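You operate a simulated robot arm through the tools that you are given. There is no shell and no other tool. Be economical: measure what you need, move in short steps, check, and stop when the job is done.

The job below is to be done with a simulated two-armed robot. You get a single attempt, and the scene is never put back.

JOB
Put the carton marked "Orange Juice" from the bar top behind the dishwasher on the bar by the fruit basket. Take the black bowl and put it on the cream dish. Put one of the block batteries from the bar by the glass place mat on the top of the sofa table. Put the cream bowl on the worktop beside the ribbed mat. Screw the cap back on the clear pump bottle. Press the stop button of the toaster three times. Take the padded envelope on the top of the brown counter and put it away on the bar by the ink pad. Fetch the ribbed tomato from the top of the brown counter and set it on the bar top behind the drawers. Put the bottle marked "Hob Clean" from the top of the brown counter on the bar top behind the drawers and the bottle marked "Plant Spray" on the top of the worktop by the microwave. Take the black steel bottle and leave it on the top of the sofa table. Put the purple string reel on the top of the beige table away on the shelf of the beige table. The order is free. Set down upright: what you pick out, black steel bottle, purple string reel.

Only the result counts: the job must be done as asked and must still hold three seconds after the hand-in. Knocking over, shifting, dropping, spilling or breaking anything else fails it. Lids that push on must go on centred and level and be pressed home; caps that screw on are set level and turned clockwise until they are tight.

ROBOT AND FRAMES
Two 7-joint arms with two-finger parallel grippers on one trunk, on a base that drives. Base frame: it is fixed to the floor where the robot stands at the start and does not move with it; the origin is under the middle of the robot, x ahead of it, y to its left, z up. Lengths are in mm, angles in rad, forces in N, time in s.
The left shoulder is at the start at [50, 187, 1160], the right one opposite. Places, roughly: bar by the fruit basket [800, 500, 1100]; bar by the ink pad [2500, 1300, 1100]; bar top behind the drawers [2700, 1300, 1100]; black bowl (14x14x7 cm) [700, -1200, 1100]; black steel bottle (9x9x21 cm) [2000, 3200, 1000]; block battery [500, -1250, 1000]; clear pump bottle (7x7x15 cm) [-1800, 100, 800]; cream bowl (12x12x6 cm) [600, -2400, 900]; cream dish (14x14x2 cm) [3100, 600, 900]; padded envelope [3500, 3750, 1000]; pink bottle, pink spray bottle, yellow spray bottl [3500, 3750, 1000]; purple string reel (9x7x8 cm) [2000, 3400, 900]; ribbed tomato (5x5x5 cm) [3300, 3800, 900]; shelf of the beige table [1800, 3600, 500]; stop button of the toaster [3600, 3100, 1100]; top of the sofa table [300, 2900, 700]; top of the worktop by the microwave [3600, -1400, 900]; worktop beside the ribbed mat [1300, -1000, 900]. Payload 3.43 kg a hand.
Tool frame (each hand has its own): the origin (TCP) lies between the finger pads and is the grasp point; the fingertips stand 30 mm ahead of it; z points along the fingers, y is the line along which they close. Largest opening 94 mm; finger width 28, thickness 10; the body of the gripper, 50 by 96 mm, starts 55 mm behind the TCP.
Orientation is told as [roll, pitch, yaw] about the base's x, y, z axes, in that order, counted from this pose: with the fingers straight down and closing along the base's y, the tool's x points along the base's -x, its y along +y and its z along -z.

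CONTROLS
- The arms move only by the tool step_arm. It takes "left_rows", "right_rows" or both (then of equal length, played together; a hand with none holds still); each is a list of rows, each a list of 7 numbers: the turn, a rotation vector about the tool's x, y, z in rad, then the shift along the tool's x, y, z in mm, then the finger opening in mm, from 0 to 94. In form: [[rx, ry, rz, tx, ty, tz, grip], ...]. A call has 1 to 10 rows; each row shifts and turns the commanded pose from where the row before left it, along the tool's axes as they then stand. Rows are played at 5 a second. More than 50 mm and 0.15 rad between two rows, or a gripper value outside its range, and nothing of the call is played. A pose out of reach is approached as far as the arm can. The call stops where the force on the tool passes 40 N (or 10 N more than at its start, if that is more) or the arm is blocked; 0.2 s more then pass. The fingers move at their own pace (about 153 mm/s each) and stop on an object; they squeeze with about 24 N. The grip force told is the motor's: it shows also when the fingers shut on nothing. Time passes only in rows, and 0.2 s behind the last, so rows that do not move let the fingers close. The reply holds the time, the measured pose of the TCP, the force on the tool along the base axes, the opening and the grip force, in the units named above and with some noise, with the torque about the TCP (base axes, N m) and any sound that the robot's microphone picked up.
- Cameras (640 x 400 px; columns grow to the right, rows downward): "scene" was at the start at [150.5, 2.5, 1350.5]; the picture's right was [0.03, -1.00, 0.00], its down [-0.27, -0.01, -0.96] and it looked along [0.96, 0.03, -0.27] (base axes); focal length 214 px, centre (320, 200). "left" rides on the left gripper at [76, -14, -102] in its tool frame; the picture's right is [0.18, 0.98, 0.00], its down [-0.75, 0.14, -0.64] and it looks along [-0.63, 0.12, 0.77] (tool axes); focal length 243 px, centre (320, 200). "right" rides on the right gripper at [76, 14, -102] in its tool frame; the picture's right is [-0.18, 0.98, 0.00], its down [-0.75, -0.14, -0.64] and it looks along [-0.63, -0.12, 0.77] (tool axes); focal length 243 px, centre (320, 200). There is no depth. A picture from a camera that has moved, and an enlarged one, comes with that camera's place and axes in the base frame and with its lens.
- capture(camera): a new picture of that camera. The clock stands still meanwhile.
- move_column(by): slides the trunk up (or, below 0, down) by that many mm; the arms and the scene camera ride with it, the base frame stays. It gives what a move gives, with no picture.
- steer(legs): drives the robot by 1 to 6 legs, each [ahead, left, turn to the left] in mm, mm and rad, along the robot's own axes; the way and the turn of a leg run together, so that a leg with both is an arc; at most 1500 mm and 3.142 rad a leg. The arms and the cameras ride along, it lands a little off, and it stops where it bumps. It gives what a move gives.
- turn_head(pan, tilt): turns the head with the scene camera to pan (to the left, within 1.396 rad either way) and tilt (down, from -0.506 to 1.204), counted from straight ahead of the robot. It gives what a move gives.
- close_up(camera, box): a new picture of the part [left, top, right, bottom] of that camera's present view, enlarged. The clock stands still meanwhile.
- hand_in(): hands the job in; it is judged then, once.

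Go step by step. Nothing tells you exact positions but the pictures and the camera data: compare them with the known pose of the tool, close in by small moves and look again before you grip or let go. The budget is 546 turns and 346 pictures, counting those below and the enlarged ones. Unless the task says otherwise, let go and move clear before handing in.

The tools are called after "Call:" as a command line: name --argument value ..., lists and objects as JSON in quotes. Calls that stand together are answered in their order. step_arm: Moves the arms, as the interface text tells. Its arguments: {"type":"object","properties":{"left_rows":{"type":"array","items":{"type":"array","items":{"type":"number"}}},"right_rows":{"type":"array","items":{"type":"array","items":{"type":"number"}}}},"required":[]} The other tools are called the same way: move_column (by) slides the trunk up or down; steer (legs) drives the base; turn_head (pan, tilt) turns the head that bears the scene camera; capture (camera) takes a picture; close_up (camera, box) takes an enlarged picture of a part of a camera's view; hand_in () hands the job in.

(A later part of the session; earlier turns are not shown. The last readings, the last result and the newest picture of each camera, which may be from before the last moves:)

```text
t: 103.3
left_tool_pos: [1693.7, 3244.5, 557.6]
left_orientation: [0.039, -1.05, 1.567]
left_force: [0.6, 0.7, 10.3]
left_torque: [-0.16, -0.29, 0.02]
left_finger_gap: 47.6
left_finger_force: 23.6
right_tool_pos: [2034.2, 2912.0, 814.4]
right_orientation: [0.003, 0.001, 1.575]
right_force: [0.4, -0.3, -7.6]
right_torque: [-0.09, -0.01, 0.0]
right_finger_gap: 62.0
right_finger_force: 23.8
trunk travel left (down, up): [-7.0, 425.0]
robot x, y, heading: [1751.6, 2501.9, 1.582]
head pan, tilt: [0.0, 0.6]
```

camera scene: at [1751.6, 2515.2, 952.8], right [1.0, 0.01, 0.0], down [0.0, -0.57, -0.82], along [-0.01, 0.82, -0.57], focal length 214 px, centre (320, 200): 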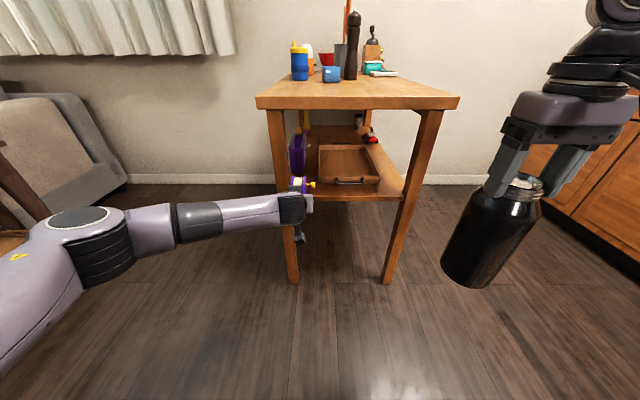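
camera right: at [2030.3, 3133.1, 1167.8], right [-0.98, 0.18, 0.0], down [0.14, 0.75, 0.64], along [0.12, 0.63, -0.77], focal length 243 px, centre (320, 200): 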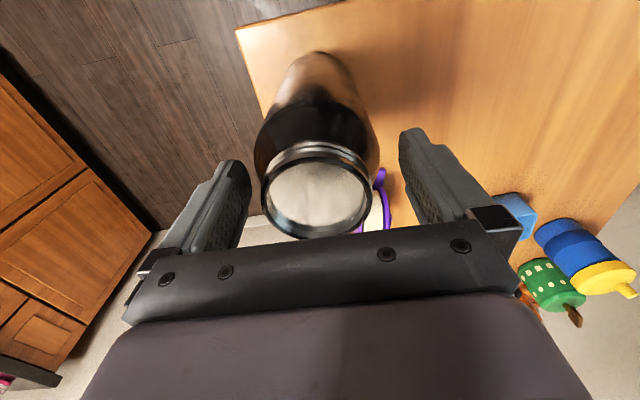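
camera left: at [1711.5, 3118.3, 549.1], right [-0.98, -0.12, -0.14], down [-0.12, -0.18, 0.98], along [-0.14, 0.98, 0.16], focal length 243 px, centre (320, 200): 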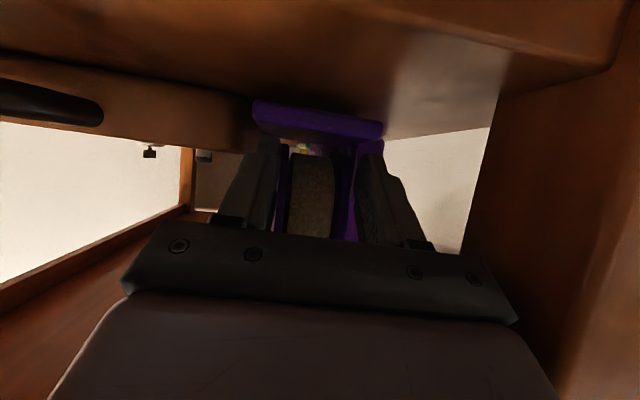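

Solid contact. Releasing with a modest opening (the table leg is close), then backing straight out.

Call:
step_arm --left_rows '[[0, 0, 0, -0.8, 0, -0.5, 55], [0, 0, 0, 0, 0, 0, 66], [0, 0, 0, 0, 0, 0, 66]]'

Call:
steer --legs '[[-200, 0, 0]]'

Call:
close_up --camera "scene" --box '[236, 90, 396, 210]'

```text
t: 104.1
left_tool_pos: [1693.4, 3245.3, 556.5]
left_orientation: [0.041, -1.049, 1.568]
left_force: [-4.3, 1.1, 10.6]
left_torque: [0.27, -0.21, 0.16]
left_finger_gap: 63.3
left_finger_force: 0.1
right_tool_pos: [2033.5, 2912.7, 812.7]
right_orientation: [0.003, -0.001, 1.574]
right_force: [0.4, 0.3, -7.5]
right_torque: [-0.06, 0.01, -0.02]
right_finger_gap: 61.9
right_finger_force: 24.3
trunk travel left (down, up): [-7.0, 425.0]
robot x, y, heading: [1751.8, 2504.2, 1.581]
head pan, tilt: [0.0, 0.6]
```

```text
t: 105.7
left_tool_pos: [1689.9, 3042.5, 554.5]
left_orientation: [0.04, -1.046, 1.573]
left_force: [-0.2, -0.7, -1.2]
left_torque: [-0.03, 0.01, 0.04]
left_finger_gap: 66.2
left_finger_force: 0.0
right_tool_pos: [2033.3, 2713.6, 812.1]
right_orientation: [0.003, -0.001, 1.58]
right_force: [0.2, 0.8, -8.0]
right_torque: [-0.08, 0.01, 0.02]
right_finger_gap: 61.9
right_finger_force: 23.4
trunk travel left (down, up): [-7.0, 425.0]
robot x, y, heading: [1754.7, 2299.8, 1.585]
head pan, tilt: [0.0, 0.6]
```

```text
3.33 times, centred on (316, 150) of scene
camera zoom: at [1751.6, 2448.9, 952.7], right [1.0, 0.01, 0.0], down [0.01, -0.57, -0.82], along [-0.01, 0.82, -0.57], focal length 715 px, centre (333, 367)
```

zoom: 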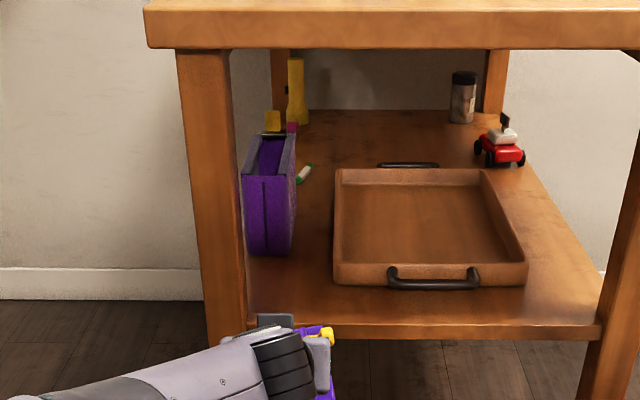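

The reel seems to have come along with the hand. Looking from the left camera.

Call:
capture --camera "left"

Call:
capture --camera "scene"

```text
283 pictures are left
camera left: at [1709.7, 2917.2, 539.8], right [-0.98, -0.13, -0.14], down [-0.12, -0.18, 0.98], along [-0.15, 0.97, 0.16], focal length 243 px, centre (320, 200)
```

left: 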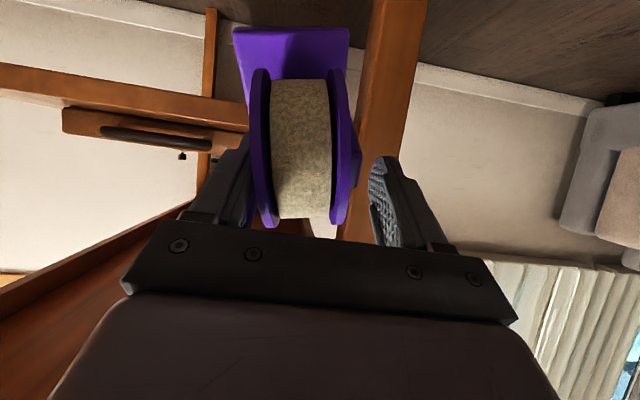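

```text
282 pictures are left
camera scene: at [1751.6, 2448.9, 952.7], right [1.0, 0.01, 0.0], down [0.01, -0.57, -0.82], along [-0.01, 0.82, -0.57], focal length 214 px, centre (320, 200)
```

scene: 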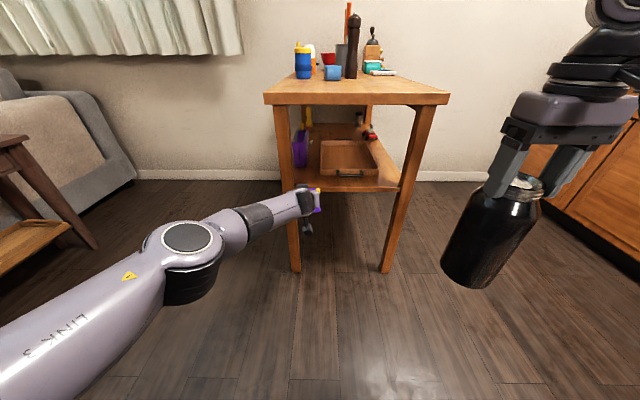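

The knob is caught on a finger. I'll close the grip at once to secure it.

Call:
step_arm --left_rows '[[0, 0, 0, 0, 0, 0, 40], [0, 0, 0, 0, 0, 0, 40], [0, 0, 0, 0, 0, 0, 40]]'

Call:
capture --camera "left"

Call:
close_up --camera "scene" --box '[260, 160, 360, 240]'

```text
t: 106.5
left_tool_pos: [1691.3, 3043.7, 555.6]
left_orientation: [0.039, -1.046, 1.574]
left_force: [-0.1, -0.4, 0.2]
left_torque: [-0.04, 0.03, -0.01]
left_finger_gap: 52.7
left_finger_force: 24.5
right_tool_pos: [2032.0, 2713.6, 811.9]
right_orientation: [0.004, 0.002, 1.581]
right_force: [0.1, 0.1, -8.3]
right_torque: [-0.07, 0.0, 0.01]
right_finger_gap: 61.5
right_finger_force: 24.4
trunk travel left (down, up): [-7.0, 425.0]
robot x, y, heading: [1755.4, 2305.2, 1.59]
head pan, tilt: [0.0, 0.6]
```

```text
281 pictures are left
camera left: at [1709.6, 2917.2, 539.8], right [-0.98, -0.13, -0.14], down [-0.12, -0.18, 0.98], along [-0.15, 0.97, 0.16], focal length 243 px, centre (320, 200)
```

left: 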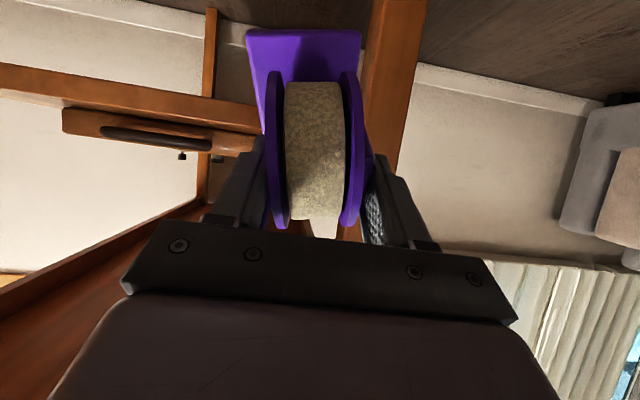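

```text
5.00 times, centred on (310, 200) of scene
camera zoom: at [1751.6, 2448.9, 952.7], right [1.0, 0.01, 0.0], down [0.01, -0.57, -0.82], along [-0.01, 0.82, -0.57], focal length 1072 px, centre (370, 200)
```

zoom: 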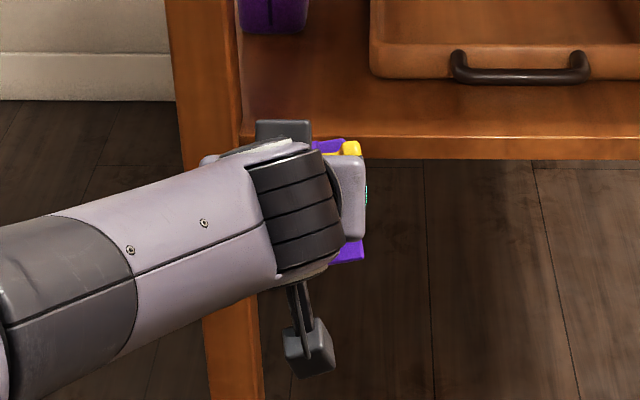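

I'll raise it back up above the table top, where there is room, to set it down, inspect it and re-grip.

Call:
move_column --by 368

Call:
step_arm --left_rows '[[0, 0, 0, -35, 0, -20, 40], [0, 0, 0, -35, 0, -20, 40], [0, 0, 0, 0, 0, 0, 40]]'

Call:
close_up --camera "scene" --box '[230, 110, 390, 230]'

Call:
capture --camera "left"

```text
t: 110.1
left_tool_pos: [1690.3, 3043.9, 923.8]
left_orientation: [0.039, -1.046, 1.574]
left_force: [0.0, -0.4, -1.1]
left_torque: [-0.04, -0.01, -0.01]
left_finger_gap: 52.5
left_finger_force: 23.8
right_tool_pos: [2033.9, 2713.9, 1180.3]
right_orientation: [0.004, -0.001, 1.582]
right_force: [-1.2, -0.6, -8.6]
right_torque: [-0.14, 0.0, -0.01]
right_finger_gap: 61.9
right_finger_force: 24.0
trunk travel left (down, up): [-375.0, 57.0]
robot x, y, heading: [1759.7, 2302.5, 1.586]
head pan, tilt: [0.0, 0.6]
```

```text
t: 110.9
left_tool_pos: [1696.2, 3043.3, 1005.6]
left_orientation: [0.04, -1.045, 1.574]
left_force: [0.1, -0.7, -1.4]
left_torque: [-0.06, 0.01, -0.01]
left_finger_gap: 52.8
left_finger_force: 24.4
right_tool_pos: [2032.9, 2713.2, 1180.5]
right_orientation: [0.004, 0.0, 1.582]
right_force: [0.1, -1.1, -9.3]
right_torque: [-0.09, -0.01, 0.0]
right_finger_gap: 61.7
right_finger_force: 23.7
trunk travel left (down, up): [-375.0, 57.0]
robot x, y, heading: [1755.0, 2301.2, 1.584]
head pan, tilt: [0.0, 0.6]
```

```text
3.33 times, centred on (310, 170) of scene
camera zoom: at [1751.8, 2449.3, 1320.7], right [1.0, 0.01, 0.0], down [0.01, -0.57, -0.82], along [-0.01, 0.82, -0.57], focal length 715 px, centre (353, 300)
```

zoom: 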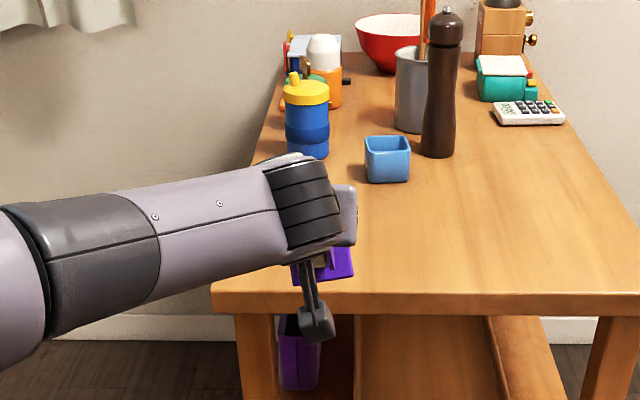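

```text
278 pictures are left
camera left: at [1715.4, 2917.1, 989.5], right [-0.98, -0.13, -0.14], down [-0.12, -0.18, 0.98], along [-0.15, 0.97, 0.16], focal length 243 px, centre (320, 200)
```

left: 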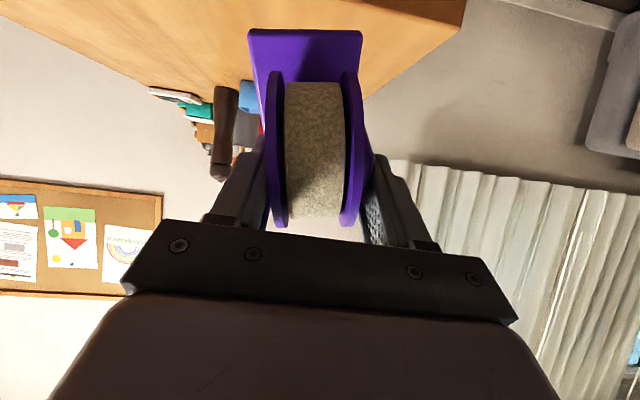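

The reel has pitched about 26° in the grip. I'll rotate the hand to level it, drive over the table edge and look.

Call:
step_arm --left_rows '[[0, 0.15, 0, 0, 0, 0, 40], [0, 0.15, 0, 0, 0, 0, 40], [0, 0.15, 0, 0, 0, 0, 40], [0, 0, 0, 0, 0, 0, 40]]'

Call:
steer --legs '[[180, 0, 0]]'

Call:
capture --camera "left"

Call:
close_up --camera "scene" --box '[230, 110, 390, 230]'

```text
t: 111.9
left_tool_pos: [1678.9, 3008.0, 992.8]
left_orientation: [0.022, -0.594, 1.596]
left_force: [-0.1, 1.0, -1.1]
left_torque: [0.0, -0.01, 0.02]
left_finger_gap: 52.5
left_finger_force: 23.7
left hand out of reach, approached as far as the arm can: row 2, 3
right_tool_pos: [2032.3, 2713.9, 1180.9]
right_orientation: [0.003, -0.002, 1.581]
right_force: [-0.4, 0.3, -7.8]
right_torque: [-0.06, 0.05, -0.05]
right_finger_gap: 61.8
right_finger_force: 24.2
trunk travel left (down, up): [-375.0, 57.0]
robot x, y, heading: [1752.0, 2302.7, 1.587]
head pan, tilt: [0.0, 0.6]
```

```text
t: 113.4
left_tool_pos: [1674.4, 3185.2, 991.3]
left_orientation: [0.024, -0.595, 1.598]
left_force: [-1.1, -0.1, -1.6]
left_torque: [0.02, 0.0, 0.01]
left_finger_gap: 52.4
left_finger_force: 23.5
right_tool_pos: [2029.6, 2894.1, 1180.1]
right_orientation: [0.004, 0.001, 1.584]
right_force: [-0.9, 0.0, -9.0]
right_torque: [-0.04, 0.02, -0.01]
right_finger_gap: 61.6
right_finger_force: 24.0
trunk travel left (down, up): [-375.0, 57.0]
robot x, y, heading: [1749.6, 2476.9, 1.585]
head pan, tilt: [0.0, 0.6]
```

```text
277 pictures are left
camera left: at [1694.3, 3066.8, 1032.9], right [-0.98, -0.19, -0.08], down [-0.13, 0.26, 0.96], along [-0.16, 0.95, -0.28], focal length 243 px, centre (320, 200)
```

left: 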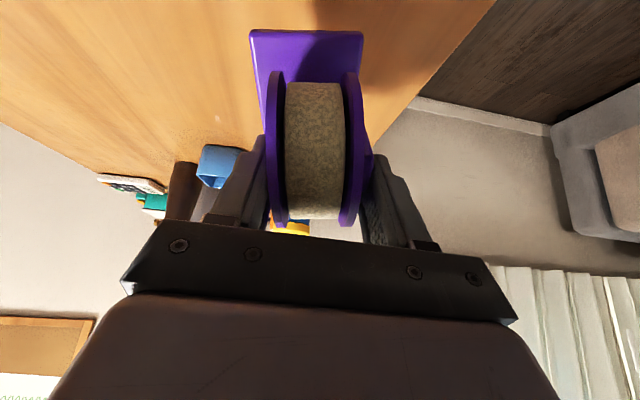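

```text
3.33 times, centred on (310, 170) of scene
camera zoom: at [1748.5, 2628.1, 1320.6], right [1.0, 0.02, 0.0], down [0.01, -0.57, -0.82], along [-0.01, 0.82, -0.57], focal length 715 px, centre (353, 300)
```

zoom: 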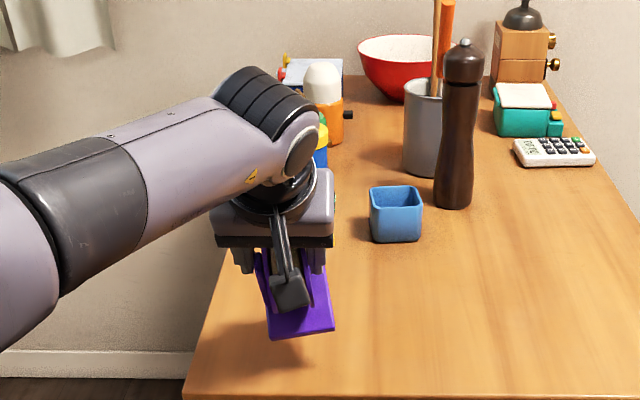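

Call:
step_arm --left_rows '[[0, 0, 0, 11, -10, 16.6, 40], [0, 0, 0, 11, -10, 16.6, 40], [0, 0, 0, 2.8, 0, 4.1, 40], [0, 0, 0, 2.8, 0, 4.1, 40], [0, 0, 0, 0, 0, 0, 40]]'

Call:
capture --camera "left"

Call:
close_up --camera "scene" --box '[230, 140, 390, 240]'

```text
t: 114.6
left_tool_pos: [1685.4, 3185.0, 952.2]
left_orientation: [0.022, -0.598, 1.599]
left_force: [0.2, 1.0, -0.9]
left_torque: [-0.03, 0.07, -0.01]
left_finger_gap: 52.3
left_finger_force: 24.5
left hand out of reach, approached as far as the arm can: row 2
right_tool_pos: [2029.0, 2892.7, 1179.6]
right_orientation: [0.004, 0.002, 1.584]
right_force: [0.0, 0.2, -8.8]
right_torque: [-0.09, 0.01, 0.02]
right_finger_gap: 62.1
right_finger_force: 24.0
trunk travel left (down, up): [-375.0, 57.0]
robot x, y, heading: [1750.6, 2478.5, 1.588]
head pan, tilt: [0.0, 0.6]
```

```text
275 pictures are left
camera left: at [1706.5, 3064.5, 992.4], right [-0.98, -0.19, -0.08], down [-0.13, 0.26, 0.96], along [-0.16, 0.95, -0.28], focal length 243 px, centre (320, 200)
```

left: 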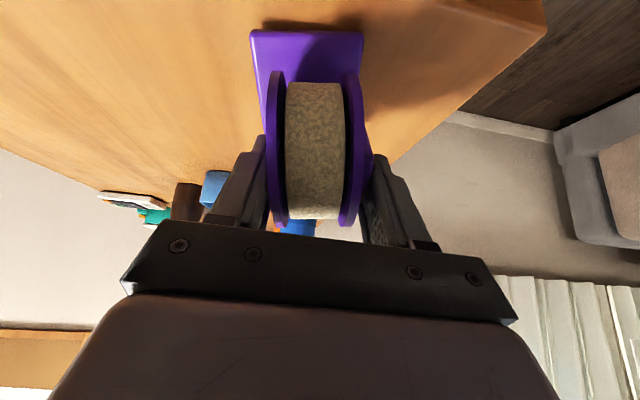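

```text
4.00 times, centred on (310, 190) of scene
camera zoom: at [1748.5, 2627.4, 1320.7], right [1.0, 0.02, 0.0], down [0.01, -0.57, -0.82], along [-0.01, 0.82, -0.57], focal length 858 px, centre (360, 240)
```

zoom: 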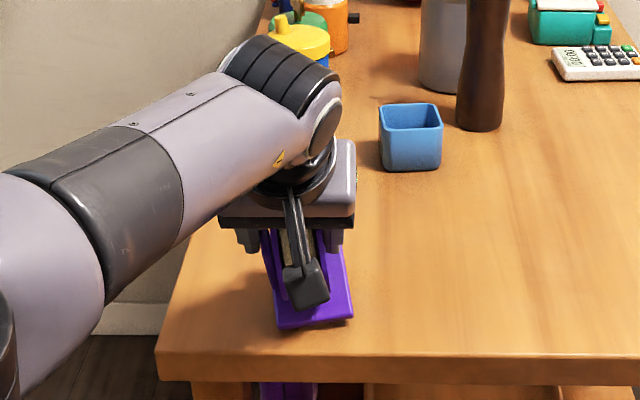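

Call:
step_arm --left_rows '[[0, 0, 0, 2.2, 0, 3.3, 40], [0, 0, 0, 0, 0, 0, 40]]'

Call:
step_arm --left_rows '[[0, 0, 0, 2.2, 0, 3.3, 40], [0, 0, 0, 0, 0, 0, 40]]'

Call:
step_arm --left_rows '[[0, 0, 0, 2.2, 0, 3.3, 40], [0, 0, 0, 0, 0, 0, 40]]'

```text
t: 115.2
left_tool_pos: [1686.7, 3183.1, 950.8]
left_orientation: [0.022, -0.604, 1.599]
left_force: [3.9, 3.5, 14.5]
left_torque: [-0.01, -0.08, -0.01]
left_finger_gap: 52.3
left_finger_force: 23.7
right_tool_pos: [2029.8, 2892.0, 1181.8]
right_orientation: [0.003, 0.002, 1.584]
right_force: [0.2, 0.3, -8.0]
right_torque: [-0.05, -0.01, -0.01]
right_finger_gap: 61.5
right_finger_force: 24.0
trunk travel left (down, up): [-375.0, 57.0]
robot x, y, heading: [1754.4, 2479.0, 1.582]
head pan, tilt: [0.0, 0.6]
```

```text
t: 115.8
left_tool_pos: [1687.9, 3182.2, 946.4]
left_orientation: [0.024, -0.602, 1.598]
left_force: [6.6, -0.4, 18.4]
left_torque: [-0.39, -0.09, 0.1]
left_finger_gap: 51.7
left_finger_force: 23.8
right_tool_pos: [2029.7, 2889.7, 1181.4]
right_orientation: [0.002, -0.001, 1.585]
right_force: [0.3, -0.2, -8.1]
right_torque: [-0.09, -0.02, -0.01]
right_finger_gap: 61.9
right_finger_force: 24.2
trunk travel left (down, up): [-375.0, 57.0]
robot x, y, heading: [1752.1, 2482.3, 1.587]
head pan, tilt: [0.0, 0.6]
```

```text
t: 116.4
left_tool_pos: [1687.2, 3182.7, 942.7]
left_orientation: [0.024, -0.602, 1.597]
left_force: [6.6, 1.4, 20.5]
left_torque: [-0.31, -0.1, 0.05]
left_finger_gap: 51.6
left_finger_force: 23.2
right_tool_pos: [2030.7, 2890.7, 1180.9]
right_orientation: [0.003, -0.004, 1.585]
right_force: [0.1, 0.9, -8.2]
right_torque: [-0.07, 0.0, 0.0]
right_finger_gap: 61.9
right_finger_force: 23.7
trunk travel left (down, up): [-375.0, 57.0]
robot x, y, heading: [1752.5, 2480.0, 1.59]
head pan, tilt: [0.0, 0.6]
```

Call:
step_arm --left_rows '[[0, 0, 0, 0, 0, -2, 58], [0, 0, 0, 0, 0, 0, 62], [0, 0, 0, 0, 0, 0, 62]]'

Call:
capture --camera "left"

Call:
close_up --camera "scene" --box '[250, 160, 370, 235]'

```text
t: 117.2
left_tool_pos: [1686.7, 3182.1, 939.6]
left_orientation: [0.023, -0.596, 1.597]
left_force: [0.1, 0.0, 0.5]
left_torque: [0.01, 0.01, -0.01]
left_finger_gap: 62.1
left_finger_force: 0.1
right_tool_pos: [2028.4, 2893.2, 1179.8]
right_orientation: [0.003, 0.0, 1.583]
right_force: [-0.2, -0.3, -7.3]
right_torque: [-0.06, 0.03, -0.01]
right_finger_gap: 61.7
right_finger_force: 24.2
trunk travel left (down, up): [-375.0, 57.0]
robot x, y, heading: [1751.0, 2481.4, 1.589]
head pan, tilt: [0.0, 0.6]
```

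```text
273 pictures are left
camera left: at [1706.6, 3062.6, 981.0], right [-0.98, -0.19, -0.08], down [-0.13, 0.26, 0.96], along [-0.16, 0.95, -0.28], focal length 243 px, centre (320, 200)
```

left: 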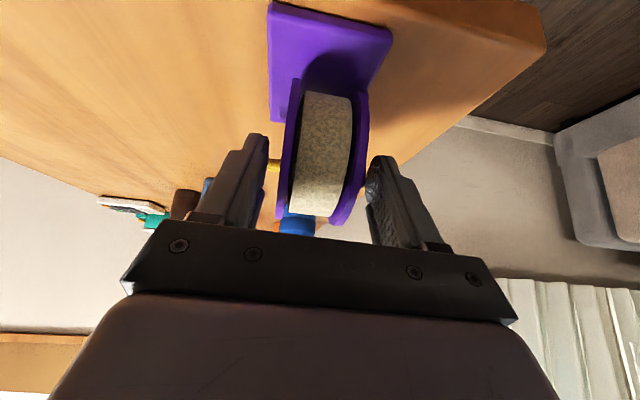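

```text
5.33 times, centred on (310, 198) of scene
camera zoom: at [1748.6, 2627.0, 1320.7], right [1.0, 0.02, 0.0], down [0.01, -0.57, -0.82], along [-0.01, 0.82, -0.57], focal length 1144 px, centre (373, 213)
```

zoom: 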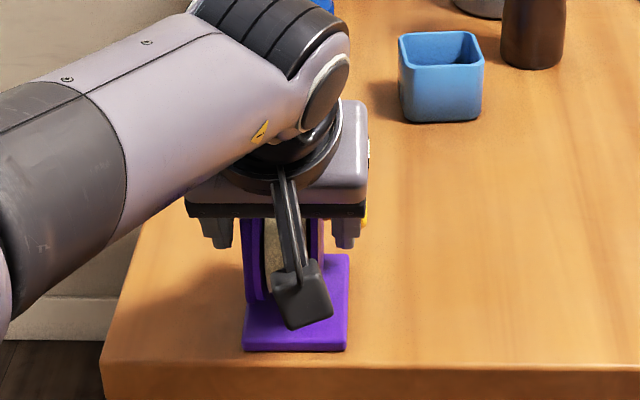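

The reel settled flat on the table. Retreating slowly along the hand's axis.

Call:
step_arm --left_rows '[[0, 0, 0, 0, 0, -10, 62], [0, 0, 0, 0, 0, -15, 62], [0, 0, 0, 0, 0, -25, 62], [0, 0, 0, 0, 0, -40, 62], [0, 0, 0, 0, 0, 0, 94]]'

Call:
capture --camera "left"

Call:
close_up --camera "scene" --box '[250, 160, 370, 235]'

```text
t: 118.4
left_tool_pos: [1689.5, 3133.1, 1013.9]
left_orientation: [0.023, -0.598, 1.598]
left_force: [0.5, 0.7, 0.4]
left_torque: [-0.01, -0.05, 0.01]
left_finger_gap: 94.0
left_finger_force: 0.0
right_tool_pos: [2029.6, 2892.0, 1180.5]
right_orientation: [0.002, 0.001, 1.585]
right_force: [-0.5, -0.5, -7.2]
right_torque: [-0.12, -0.03, 0.05]
right_finger_gap: 61.8
right_finger_force: 23.6
trunk travel left (down, up): [-375.0, 57.0]
robot x, y, heading: [1752.5, 2478.6, 1.59]
head pan, tilt: [0.0, 0.6]
```

```text
271 pictures are left
camera left: at [1709.5, 3013.7, 1055.4], right [-0.98, -0.19, -0.08], down [-0.13, 0.26, 0.96], along [-0.16, 0.95, -0.28], focal length 243 px, centre (320, 200)
```

left: 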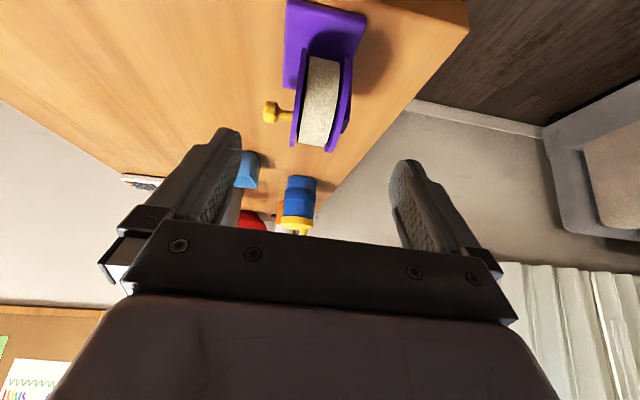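

```text
5.33 times, centred on (310, 198) of scene
camera zoom: at [1748.6, 2627.5, 1320.7], right [1.0, 0.02, 0.0], down [0.01, -0.57, -0.82], along [-0.01, 0.82, -0.57], focal length 1144 px, centre (373, 213)
```

zoom: 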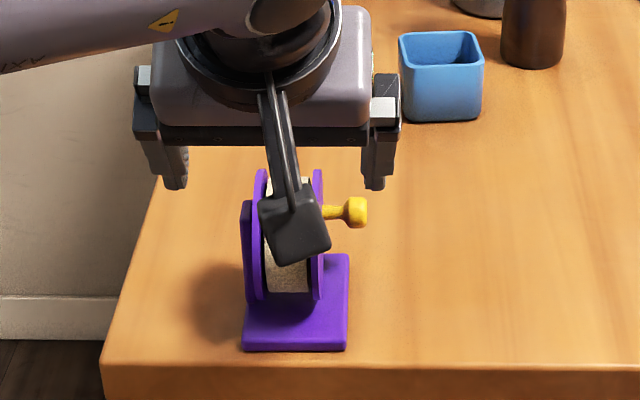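

The reel is rigid; it had tipped because the pressing force acted behind my grip point. I'll re-grip lower and deeper with the 60° tilt, and set it down more gently.

Call:
step_arm --left_rows '[[0, -0.15, 0, 0, 0, 0, 94], [0, -0.15, 0, 0, 0, 0, 94], [0, -0.15, 0, 0, 0, 0, 94], [0, 0, 0, 43, 4, -6, 94], [0, 0, 0, 43, 0, -7, 94], [0, 0, 0, 0, 0, 0, 94]]'

Call:
capture --camera "left"

```text
t: 119.8
left_tool_pos: [1691.4, 3078.5, 944.8]
left_orientation: [0.037, -1.046, 1.578]
left_force: [-0.6, -0.6, 0.7]
left_torque: [0.05, -0.03, -0.02]
left_finger_gap: 94.3
left_finger_force: 0.0
right_tool_pos: [2029.2, 2891.3, 1181.5]
right_orientation: [0.005, 0.001, 1.586]
right_force: [-0.6, -0.1, -7.5]
right_torque: [-0.06, 0.0, 0.0]
right_finger_gap: 61.9
right_finger_force: 24.1
trunk travel left (down, up): [-375.0, 57.0]
robot x, y, heading: [1754.0, 2479.4, 1.588]
head pan, tilt: [0.0, 0.6]
```

```text
269 pictures are left
camera left: at [1710.4, 2951.6, 928.7], right [-0.98, -0.13, -0.14], down [-0.12, -0.18, 0.98], along [-0.15, 0.97, 0.17], focal length 243 px, centre (320, 200)
```

left: 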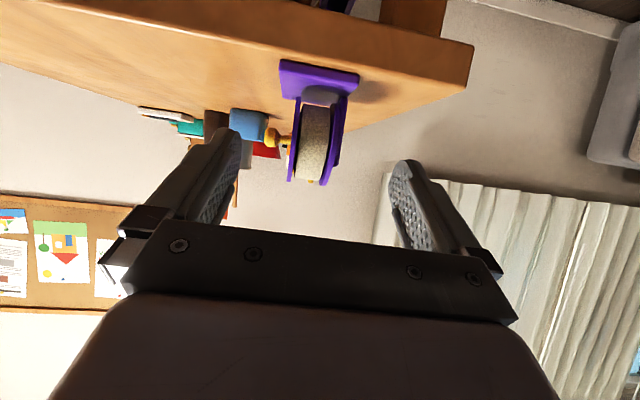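

Call:
step_arm --left_rows '[[0, 0, 0, -1, 0, 41, 94], [0, 0, 0, -1, 0, 41, 94], [0, 0, 0, -1, 0, 25, 94], [0, 0, 0, -1, 0, 10, 94], [0, 0, 0, 0, 0, 0, 94]]'

Call:
capture --camera "left"

Call:
close_up --camera "scene" --box '[250, 160, 370, 235]'

```text
t: 121.0
left_tool_pos: [1682.3, 3180.0, 889.9]
left_orientation: [0.038, -1.045, 1.578]
left_force: [-0.5, -0.1, 0.0]
left_torque: [0.03, 0.0, 0.01]
left_finger_gap: 93.9
left_finger_force: 0.0
right_tool_pos: [2030.0, 2893.0, 1180.0]
right_orientation: [0.002, 0.001, 1.584]
right_force: [0.1, -0.5, -8.8]
right_torque: [-0.05, -0.02, 0.0]
right_finger_gap: 62.0
right_finger_force: 23.7
trunk travel left (down, up): [-375.0, 57.0]
robot x, y, heading: [1751.9, 2481.3, 1.586]
head pan, tilt: [0.0, 0.6]
```

```text
268 pictures are left
camera left: at [1701.4, 3054.2, 874.2], right [-0.98, -0.13, -0.14], down [-0.12, -0.18, 0.98], along [-0.15, 0.97, 0.16], focal length 243 px, centre (320, 200)
```

left: 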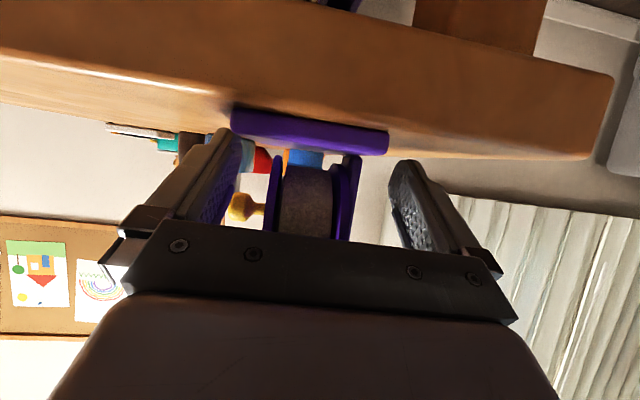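

```text
5.33 times, centred on (310, 198) of scene
camera zoom: at [1748.5, 2627.2, 1320.7], right [1.0, 0.02, 0.0], down [0.01, -0.57, -0.82], along [-0.01, 0.82, -0.57], focal length 1144 px, centre (373, 213)
```

zoom: 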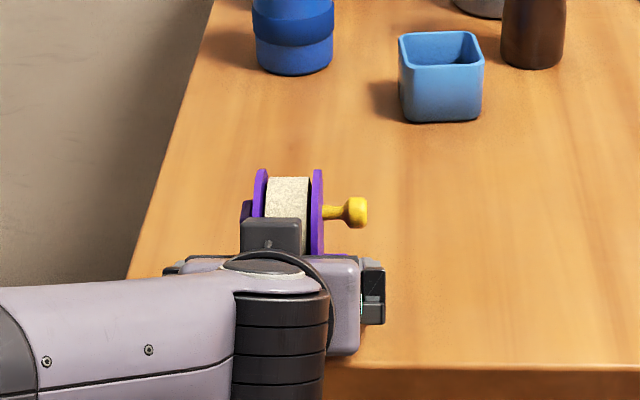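

Call:
step_arm --left_rows '[[0, 0, 0, 0, 0, 5, 94], [0, 0, 0, 0, 0, 0, 60], [0, 0, 0, 0, 0, 0, 40], [0, 0, 0, 0, 0, 0, 40], [0, 0, 0, 0, 0, 0, 40]]'

Call:
step_arm --left_rows '[[0, 0, 0, -9, 0, -5, 40], [0, 0, 0, -30, 0, -17, 40], [0, 0, 0, 0, 0, 0, 40]]'

Call:
capture --camera "left"

```text
t: 122.2
left_tool_pos: [1681.0, 3184.7, 887.8]
left_orientation: [0.039, -1.047, 1.578]
left_force: [1.3, 1.0, 1.4]
left_torque: [0.05, -0.15, 0.01]
left_finger_gap: 65.2
left_finger_force: 24.0
right_tool_pos: [2030.6, 2892.3, 1181.6]
right_orientation: [0.002, 0.0, 1.585]
right_force: [0.1, 0.3, -8.9]
right_torque: [-0.11, -0.03, 0.0]
right_finger_gap: 62.1
right_finger_force: 24.0
trunk travel left (down, up): [-375.0, 57.0]
robot x, y, heading: [1755.9, 2480.9, 1.588]
head pan, tilt: [0.0, 0.6]
```

```text
t: 123.0
left_tool_pos: [1683.5, 3183.8, 929.7]
left_orientation: [0.038, -1.045, 1.577]
left_force: [-0.3, -0.1, -1.3]
left_torque: [-0.01, 0.0, 0.03]
left_finger_gap: 65.3
left_finger_force: 24.0
right_tool_pos: [2029.1, 2893.3, 1180.4]
right_orientation: [0.003, 0.002, 1.583]
right_force: [-0.6, 0.7, -8.3]
right_torque: [-0.1, 0.01, 0.0]
right_finger_gap: 61.7
right_finger_force: 23.4
trunk travel left (down, up): [-375.0, 57.0]
robot x, y, heading: [1749.1, 2478.1, 1.588]
head pan, tilt: [0.0, 0.6]
```

```text
266 pictures are left
camera left: at [1703.1, 3058.0, 915.7], right [-0.98, -0.13, -0.14], down [-0.11, -0.18, 0.98], along [-0.15, 0.97, 0.16], focal length 243 px, centre (320, 200)
```

left: 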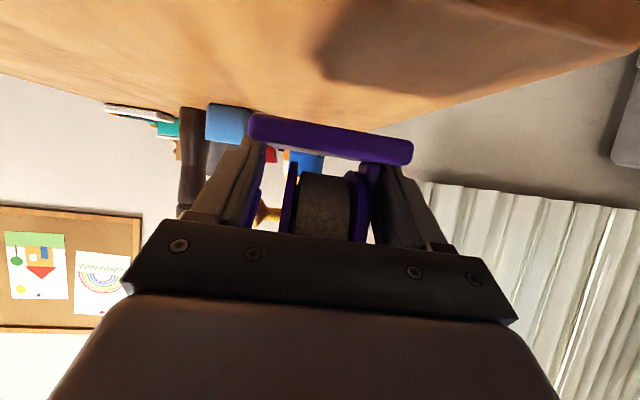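

Now it's held by the base plate edges (gap 65), level. Back out, lower the trunk, and go in again.

Call:
steer --legs '[[-190, 0, 0]]'

Call:
move_column --by -366

Call:
step_arm --left_rows '[[0, 0, 0, 0, -14, 0, 40], [0, 0, 0, 0, 0, 0, 40]]'

Call:
steer --legs '[[150, 0, 0]]'

Call:
capture --camera "left"

```text
t: 124.5
left_tool_pos: [1688.4, 2995.2, 932.3]
left_orientation: [0.038, -1.048, 1.575]
left_force: [0.4, 0.6, -1.0]
left_torque: [0.0, 0.0, -0.02]
left_finger_gap: 65.2
left_finger_force: 24.5
right_tool_pos: [2032.5, 2701.8, 1180.5]
right_orientation: [0.004, 0.0, 1.58]
right_force: [-0.5, 0.0, -8.3]
right_torque: [-0.08, -0.01, 0.01]
right_finger_gap: 61.9
right_finger_force: 23.7
trunk travel left (down, up): [-375.0, 57.0]
robot x, y, heading: [1756.6, 2290.6, 1.586]
head pan, tilt: [0.0, 0.6]
```

```text
t: 128.1
left_tool_pos: [1688.0, 2994.7, 565.1]
left_orientation: [0.038, -1.045, 1.576]
left_force: [0.5, -0.2, -1.7]
left_torque: [0.01, 0.02, 0.02]
left_finger_gap: 64.7
left_finger_force: 23.9
right_tool_pos: [2033.7, 2701.8, 814.5]
right_orientation: [0.004, 0.003, 1.582]
right_force: [0.1, 0.0, -9.2]
right_torque: [-0.08, -0.02, -0.05]
right_finger_gap: 61.8
right_finger_force: 23.7
trunk travel left (down, up): [-9.0, 423.0]
robot x, y, heading: [1758.6, 2288.6, 1.584]
head pan, tilt: [0.0, 0.6]
```

```text
t: 128.7
left_tool_pos: [1703.0, 2995.0, 566.2]
left_orientation: [0.037, -1.044, 1.576]
left_force: [0.4, -0.6, -1.5]
left_torque: [-0.01, 0.03, 0.02]
left_finger_gap: 65.0
left_finger_force: 24.0
right_tool_pos: [2033.9, 2701.3, 815.0]
right_orientation: [0.002, 0.002, 1.581]
right_force: [-0.1, 0.2, -8.6]
right_torque: [-0.1, 0.0, 0.0]
right_finger_gap: 61.7
right_finger_force: 23.7
trunk travel left (down, up): [-9.0, 423.0]
robot x, y, heading: [1755.3, 2288.0, 1.589]
head pan, tilt: [0.0, 0.6]
```

```text
t: 130.1
left_tool_pos: [1701.2, 3143.5, 566.5]
left_orientation: [0.038, -1.046, 1.574]
left_force: [0.1, -0.3, -1.9]
left_torque: [-0.01, 0.01, 0.02]
left_finger_gap: 64.8
left_finger_force: 23.9
right_tool_pos: [2031.2, 2849.0, 813.5]
right_orientation: [0.003, 0.001, 1.581]
right_force: [-0.2, 0.3, -8.8]
right_torque: [-0.06, -0.02, -0.02]
right_finger_gap: 61.8
right_finger_force: 23.5
trunk travel left (down, up): [-9.0, 423.0]
robot x, y, heading: [1755.0, 2442.1, 1.591]
head pan, tilt: [0.0, 0.6]
```

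```text
265 pictures are left
camera left: at [1720.8, 3017.2, 550.6], right [-0.98, -0.13, -0.14], down [-0.12, -0.18, 0.98], along [-0.15, 0.97, 0.16], focal length 243 px, centre (320, 200)
```

left: 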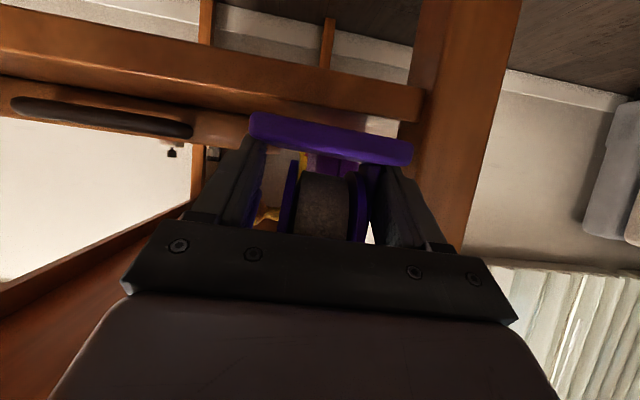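

Call:
steer --legs '[[96, 0, 0]]'

Call:
capture --camera "left"

Call:
close_up --camera "scene" --box '[236, 110, 396, 230]'

```text
t: 131.2
left_tool_pos: [1699.1, 3240.4, 566.1]
left_orientation: [0.038, -1.045, 1.574]
left_force: [-0.4, 0.0, -1.3]
left_torque: [-0.03, -0.02, 0.03]
left_finger_gap: 64.7
left_finger_force: 24.0
right_tool_pos: [2029.7, 2947.0, 814.2]
right_orientation: [0.004, 0.001, 1.581]
right_force: [0.6, -0.2, -8.3]
right_torque: [-0.12, -0.01, -0.02]
right_finger_gap: 62.0
right_finger_force: 24.4
trunk travel left (down, up): [-9.0, 423.0]
robot x, y, heading: [1751.0, 2533.8, 1.58]
head pan, tilt: [0.0, 0.6]
```

```text
264 pictures are left
camera left: at [1718.8, 3114.0, 550.5], right [-0.98, -0.13, -0.14], down [-0.12, -0.18, 0.98], along [-0.15, 0.97, 0.16], focal length 243 px, centre (320, 200)
```

left: 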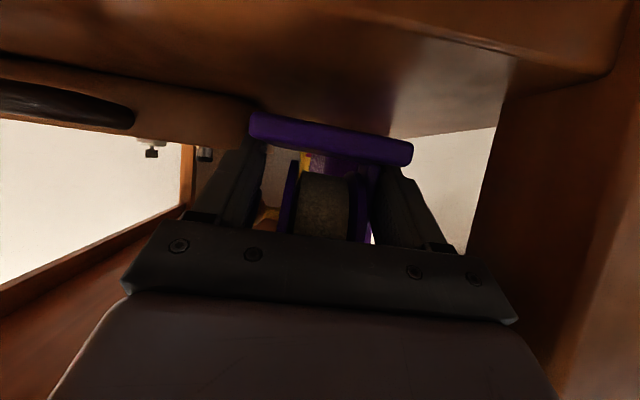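

```text
3.33 times, centred on (316, 170) of scene
camera zoom: at [1748.4, 2682.5, 954.7], right [1.0, 0.01, 0.0], down [0.01, -0.57, -0.82], along [-0.01, 0.82, -0.57], focal length 715 px, centre (333, 300)
```

zoom: 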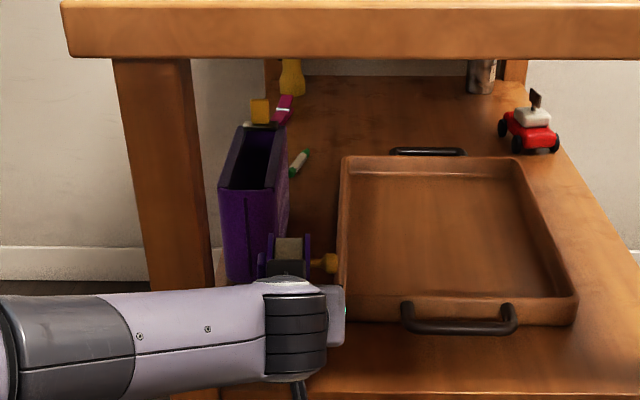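

Call:
step_arm --left_rows '[[0, 0, 0, 5.2, 0, 3, 40], [0, 0, 0, 5.2, 0, 3, 40], [0, 0, 0, 2.2, 0, 1.2, 40], [0, 0, 0, 0, 0, 0, 40]]'

Call:
step_arm --left_rows '[[0, 0, 0, 1.3, 0, 0.7, 40], [0, 0, 0, 0, 0, 0, 40]]'

Call:
step_arm --left_rows '[[0, 0, 0, 0.9, 0, 0.5, 40], [0, 0, 0, 0, 0, 0, 40]]'

```text
t: 132.2
left_tool_pos: [1699.7, 3239.8, 551.9]
left_orientation: [0.04, -1.046, 1.573]
left_force: [0.2, 0.6, -1.6]
left_torque: [-0.01, 0.02, -0.03]
left_finger_gap: 64.7
left_finger_force: 24.6
right_tool_pos: [2029.9, 2946.9, 814.0]
right_orientation: [0.004, 0.001, 1.582]
right_force: [-0.1, -0.6, -9.0]
right_torque: [-0.08, -0.01, 0.01]
right_finger_gap: 61.8
right_finger_force: 24.1
trunk travel left (down, up): [-9.0, 423.0]
robot x, y, heading: [1751.3, 2531.5, 1.582]
head pan, tilt: [0.0, 0.6]
```

```text
t: 132.8
left_tool_pos: [1700.7, 3240.5, 548.7]
left_orientation: [0.039, -1.046, 1.574]
left_force: [-0.1, 1.2, -1.8]
left_torque: [0.05, -0.02, 0.0]
left_finger_gap: 64.4
left_finger_force: 24.3
right_tool_pos: [2029.5, 2947.7, 815.3]
right_orientation: [0.004, 0.002, 1.582]
right_force: [-0.5, 0.5, -9.1]
right_torque: [-0.12, 0.02, 0.0]
right_finger_gap: 61.9
right_finger_force: 23.8
trunk travel left (down, up): [-9.0, 423.0]
robot x, y, heading: [1750.3, 2536.3, 1.585]
head pan, tilt: [0.0, 0.6]
```

```text
t: 133.4
left_tool_pos: [1699.5, 3241.5, 550.6]
left_orientation: [0.038, -1.045, 1.574]
left_force: [-0.1, 1.3, 0.8]
left_torque: [-0.09, -0.1, -0.01]
left_finger_gap: 64.4
left_finger_force: 24.5
right_tool_pos: [2030.3, 2946.9, 814.6]
right_orientation: [0.004, 0.002, 1.582]
right_force: [0.1, -0.4, -7.9]
right_torque: [-0.1, -0.01, -0.02]
right_finger_gap: 62.0
right_finger_force: 23.8
trunk travel left (down, up): [-9.0, 423.0]
robot x, y, heading: [1751.0, 2539.7, 1.583]
head pan, tilt: [0.0, 0.6]
```

Touching. Open moderately, then lift off along the hand axis a bit and inspect.

Call:
step_arm --left_rows '[[0, 0, 0, 0.5, 0, 0.3, 40], [0, 0, 0, 0, 0, 0, 70], [0, 0, 0, 0, 0, 0, 77], [0, 0, 0, 0, 0, 0, 77]]'

Call:
capture --camera "left"

```text
t: 134.4
left_tool_pos: [1700.0, 3239.8, 547.0]
left_orientation: [0.038, -1.046, 1.574]
left_force: [0.9, 0.4, -0.5]
left_torque: [0.03, 0.01, 0.01]
left_finger_gap: 77.1
left_finger_force: 0.1
right_tool_pos: [2030.3, 2948.2, 815.3]
right_orientation: [0.005, 0.002, 1.581]
right_force: [0.2, -0.3, -8.1]
right_torque: [-0.07, 0.0, -0.05]
right_finger_gap: 61.7
right_finger_force: 23.7
trunk travel left (down, up): [-9.0, 423.0]
robot x, y, heading: [1750.7, 2535.7, 1.586]
head pan, tilt: [0.0, 0.6]
```

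```text
262 pictures are left
camera left: at [1718.7, 3114.4, 533.0], right [-0.98, -0.13, -0.14], down [-0.12, -0.18, 0.98], along [-0.15, 0.97, 0.16], focal length 243 px, centre (320, 200)
```

left: 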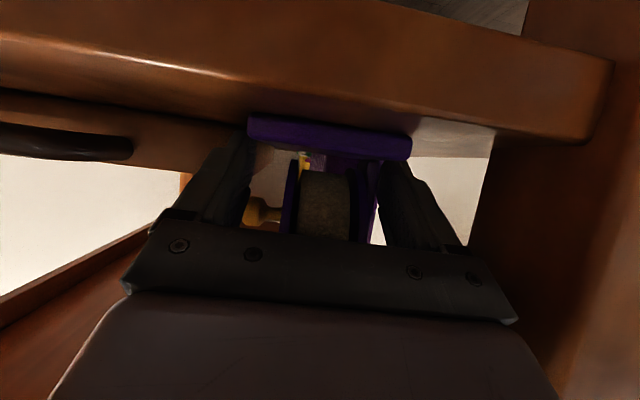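

Call:
step_arm --left_rows '[[0, 0, 0, 4, 0, -8, 77], [0, 0, 0, 4, 0, -8, 77], [0, 0, 0, 8, 0, -16, 77], [0, 0, 0, 8, 0, -20, 77]]'

Call:
capture --camera "left"

```text
t: 135.4
left_tool_pos: [1702.2, 3182.8, 554.6]
left_orientation: [0.04, -1.046, 1.575]
left_force: [-1.1, 0.1, 0.2]
left_torque: [-0.01, 0.0, 0.02]
left_finger_gap: 77.0
left_finger_force: 0.0
right_tool_pos: [2028.8, 2947.5, 815.1]
right_orientation: [0.003, 0.001, 1.582]
right_force: [0.0, 0.3, -9.3]
right_torque: [-0.04, -0.02, 0.01]
right_finger_gap: 61.7
right_finger_force: 23.3
trunk travel left (down, up): [-9.0, 423.0]
robot x, y, heading: [1750.0, 2536.9, 1.586]
head pan, tilt: [0.0, 0.6]
```

```text
261 pictures are left
camera left: at [1721.6, 3057.0, 539.3], right [-0.98, -0.13, -0.14], down [-0.12, -0.18, 0.98], along [-0.15, 0.97, 0.16], focal length 243 px, centre (320, 200)
```

left: 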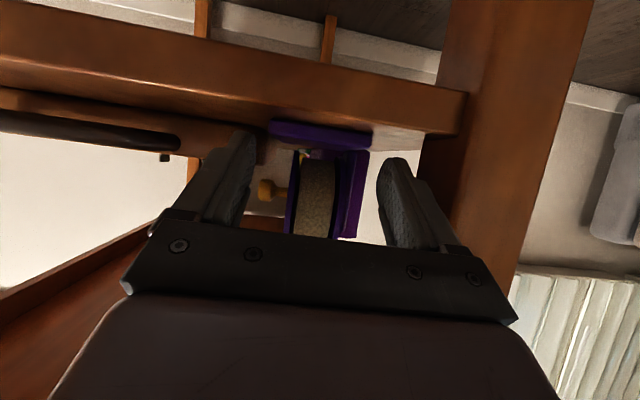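

Reel stays on the shelf. Backing out fully.

Call:
steer --legs '[[-250, 0, 0]]'

Call:
close_up --camera "scene" --box '[256, 90, 416, 210]'

Call:
move_column --by 366

```text
t: 137.2
left_tool_pos: [1705.2, 2939.2, 554.2]
left_orientation: [0.039, -1.048, 1.577]
left_force: [-0.3, 0.6, -1.0]
left_torque: [-0.01, 0.0, -0.04]
left_finger_gap: 77.0
left_finger_force: 0.0
right_tool_pos: [2031.8, 2704.8, 814.5]
right_orientation: [0.004, 0.002, 1.586]
right_force: [-0.4, -0.1, -8.1]
right_torque: [-0.08, 0.0, 0.01]
right_finger_gap: 61.7
right_finger_force: 23.7
trunk travel left (down, up): [-9.0, 423.0]
robot x, y, heading: [1756.8, 2296.2, 1.589]
head pan, tilt: [0.0, 0.6]
```

```text
3.33 times, centred on (336, 150) of scene
camera zoom: at [1751.8, 2439.1, 954.7], right [1.0, 0.02, 0.0], down [0.01, -0.57, -0.82], along [-0.02, 0.82, -0.57], focal length 715 px, centre (267, 367)
```

zoom: 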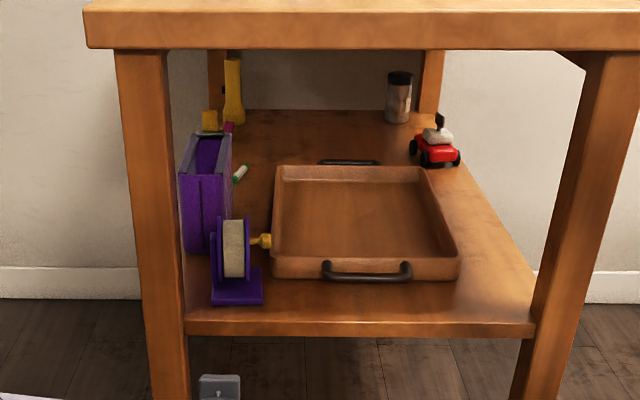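

```text
t: 140.7
left_tool_pos: [1704.3, 2939.9, 919.8]
left_orientation: [0.038, -1.047, 1.579]
left_force: [-0.6, 0.1, 1.1]
left_torque: [0.01, -0.04, 0.0]
left_finger_gap: 77.0
left_finger_force: 0.0
right_tool_pos: [2032.8, 2705.8, 1179.8]
right_orientation: [0.003, 0.001, 1.584]
right_force: [-0.4, 0.0, -7.7]
right_torque: [-0.07, 0.01, -0.02]
right_finger_gap: 62.0
right_finger_force: 23.5
trunk travel left (down, up): [-375.0, 57.0]
robot x, y, heading: [1756.9, 2296.1, 1.594]
head pan, tilt: [0.0, 0.6]
```

The reel stands upright on the shelf. Next, the black bottle goes to the sofa table: turn to face it (-x).

Call:
steer --legs '[[0, 0, 1.55], [600, 0, 0]]'

Call:
turn_head --pan -0.3 --tilt 0.55

Call:
capture --camera "scene"

```text
t: 148.1
left_tool_pos: [505.4, 2153.1, 921.5]
left_orientation: [0.039, -1.045, -3.073]
left_force: [-1.0, -0.4, -0.6]
left_torque: [-0.02, 0.03, 0.0]
left_finger_gap: 77.3
left_finger_force: 0.1
right_tool_pos: [719.3, 2495.7, 1180.8]
right_orientation: [0.003, 0.002, -3.065]
right_force: [-0.2, -0.1, -7.6]
right_torque: [0.02, -0.05, 0.0]
right_finger_gap: 62.0
right_finger_force: 24.1
trunk travel left (down, up): [-375.0, 57.0]
robot x, y, heading: [1149.5, 2242.9, -3.061]
head pan, tilt: [0.0, 0.6]
```

```text
t: 148.9
left_tool_pos: [507.0, 2152.9, 920.8]
left_orientation: [0.039, -1.044, -3.072]
left_force: [-0.5, -0.7, 0.5]
left_torque: [-0.01, 0.01, 0.02]
left_finger_gap: 76.9
left_finger_force: 0.1
right_tool_pos: [719.5, 2494.3, 1179.6]
right_orientation: [0.003, 0.002, -3.064]
right_force: [-0.9, -0.6, -8.0]
right_torque: [-0.02, -0.04, 0.0]
right_finger_gap: 61.5
right_finger_force: 24.1
trunk travel left (down, up): [-375.0, 57.0]
robot x, y, heading: [1148.3, 2240.8, -3.055]
head pan, tilt: [-0.3, 0.55]
```

```text
259 pictures are left
camera scene: at [1001.6, 2259.5, 1325.2], right [0.22, 0.98, 0.0], down [0.51, -0.11, -0.85], along [-0.83, 0.18, -0.52], focal length 214 px, centre (320, 200)
```

scene: 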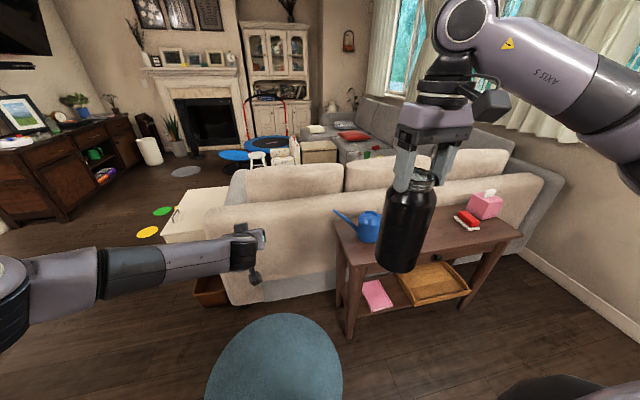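

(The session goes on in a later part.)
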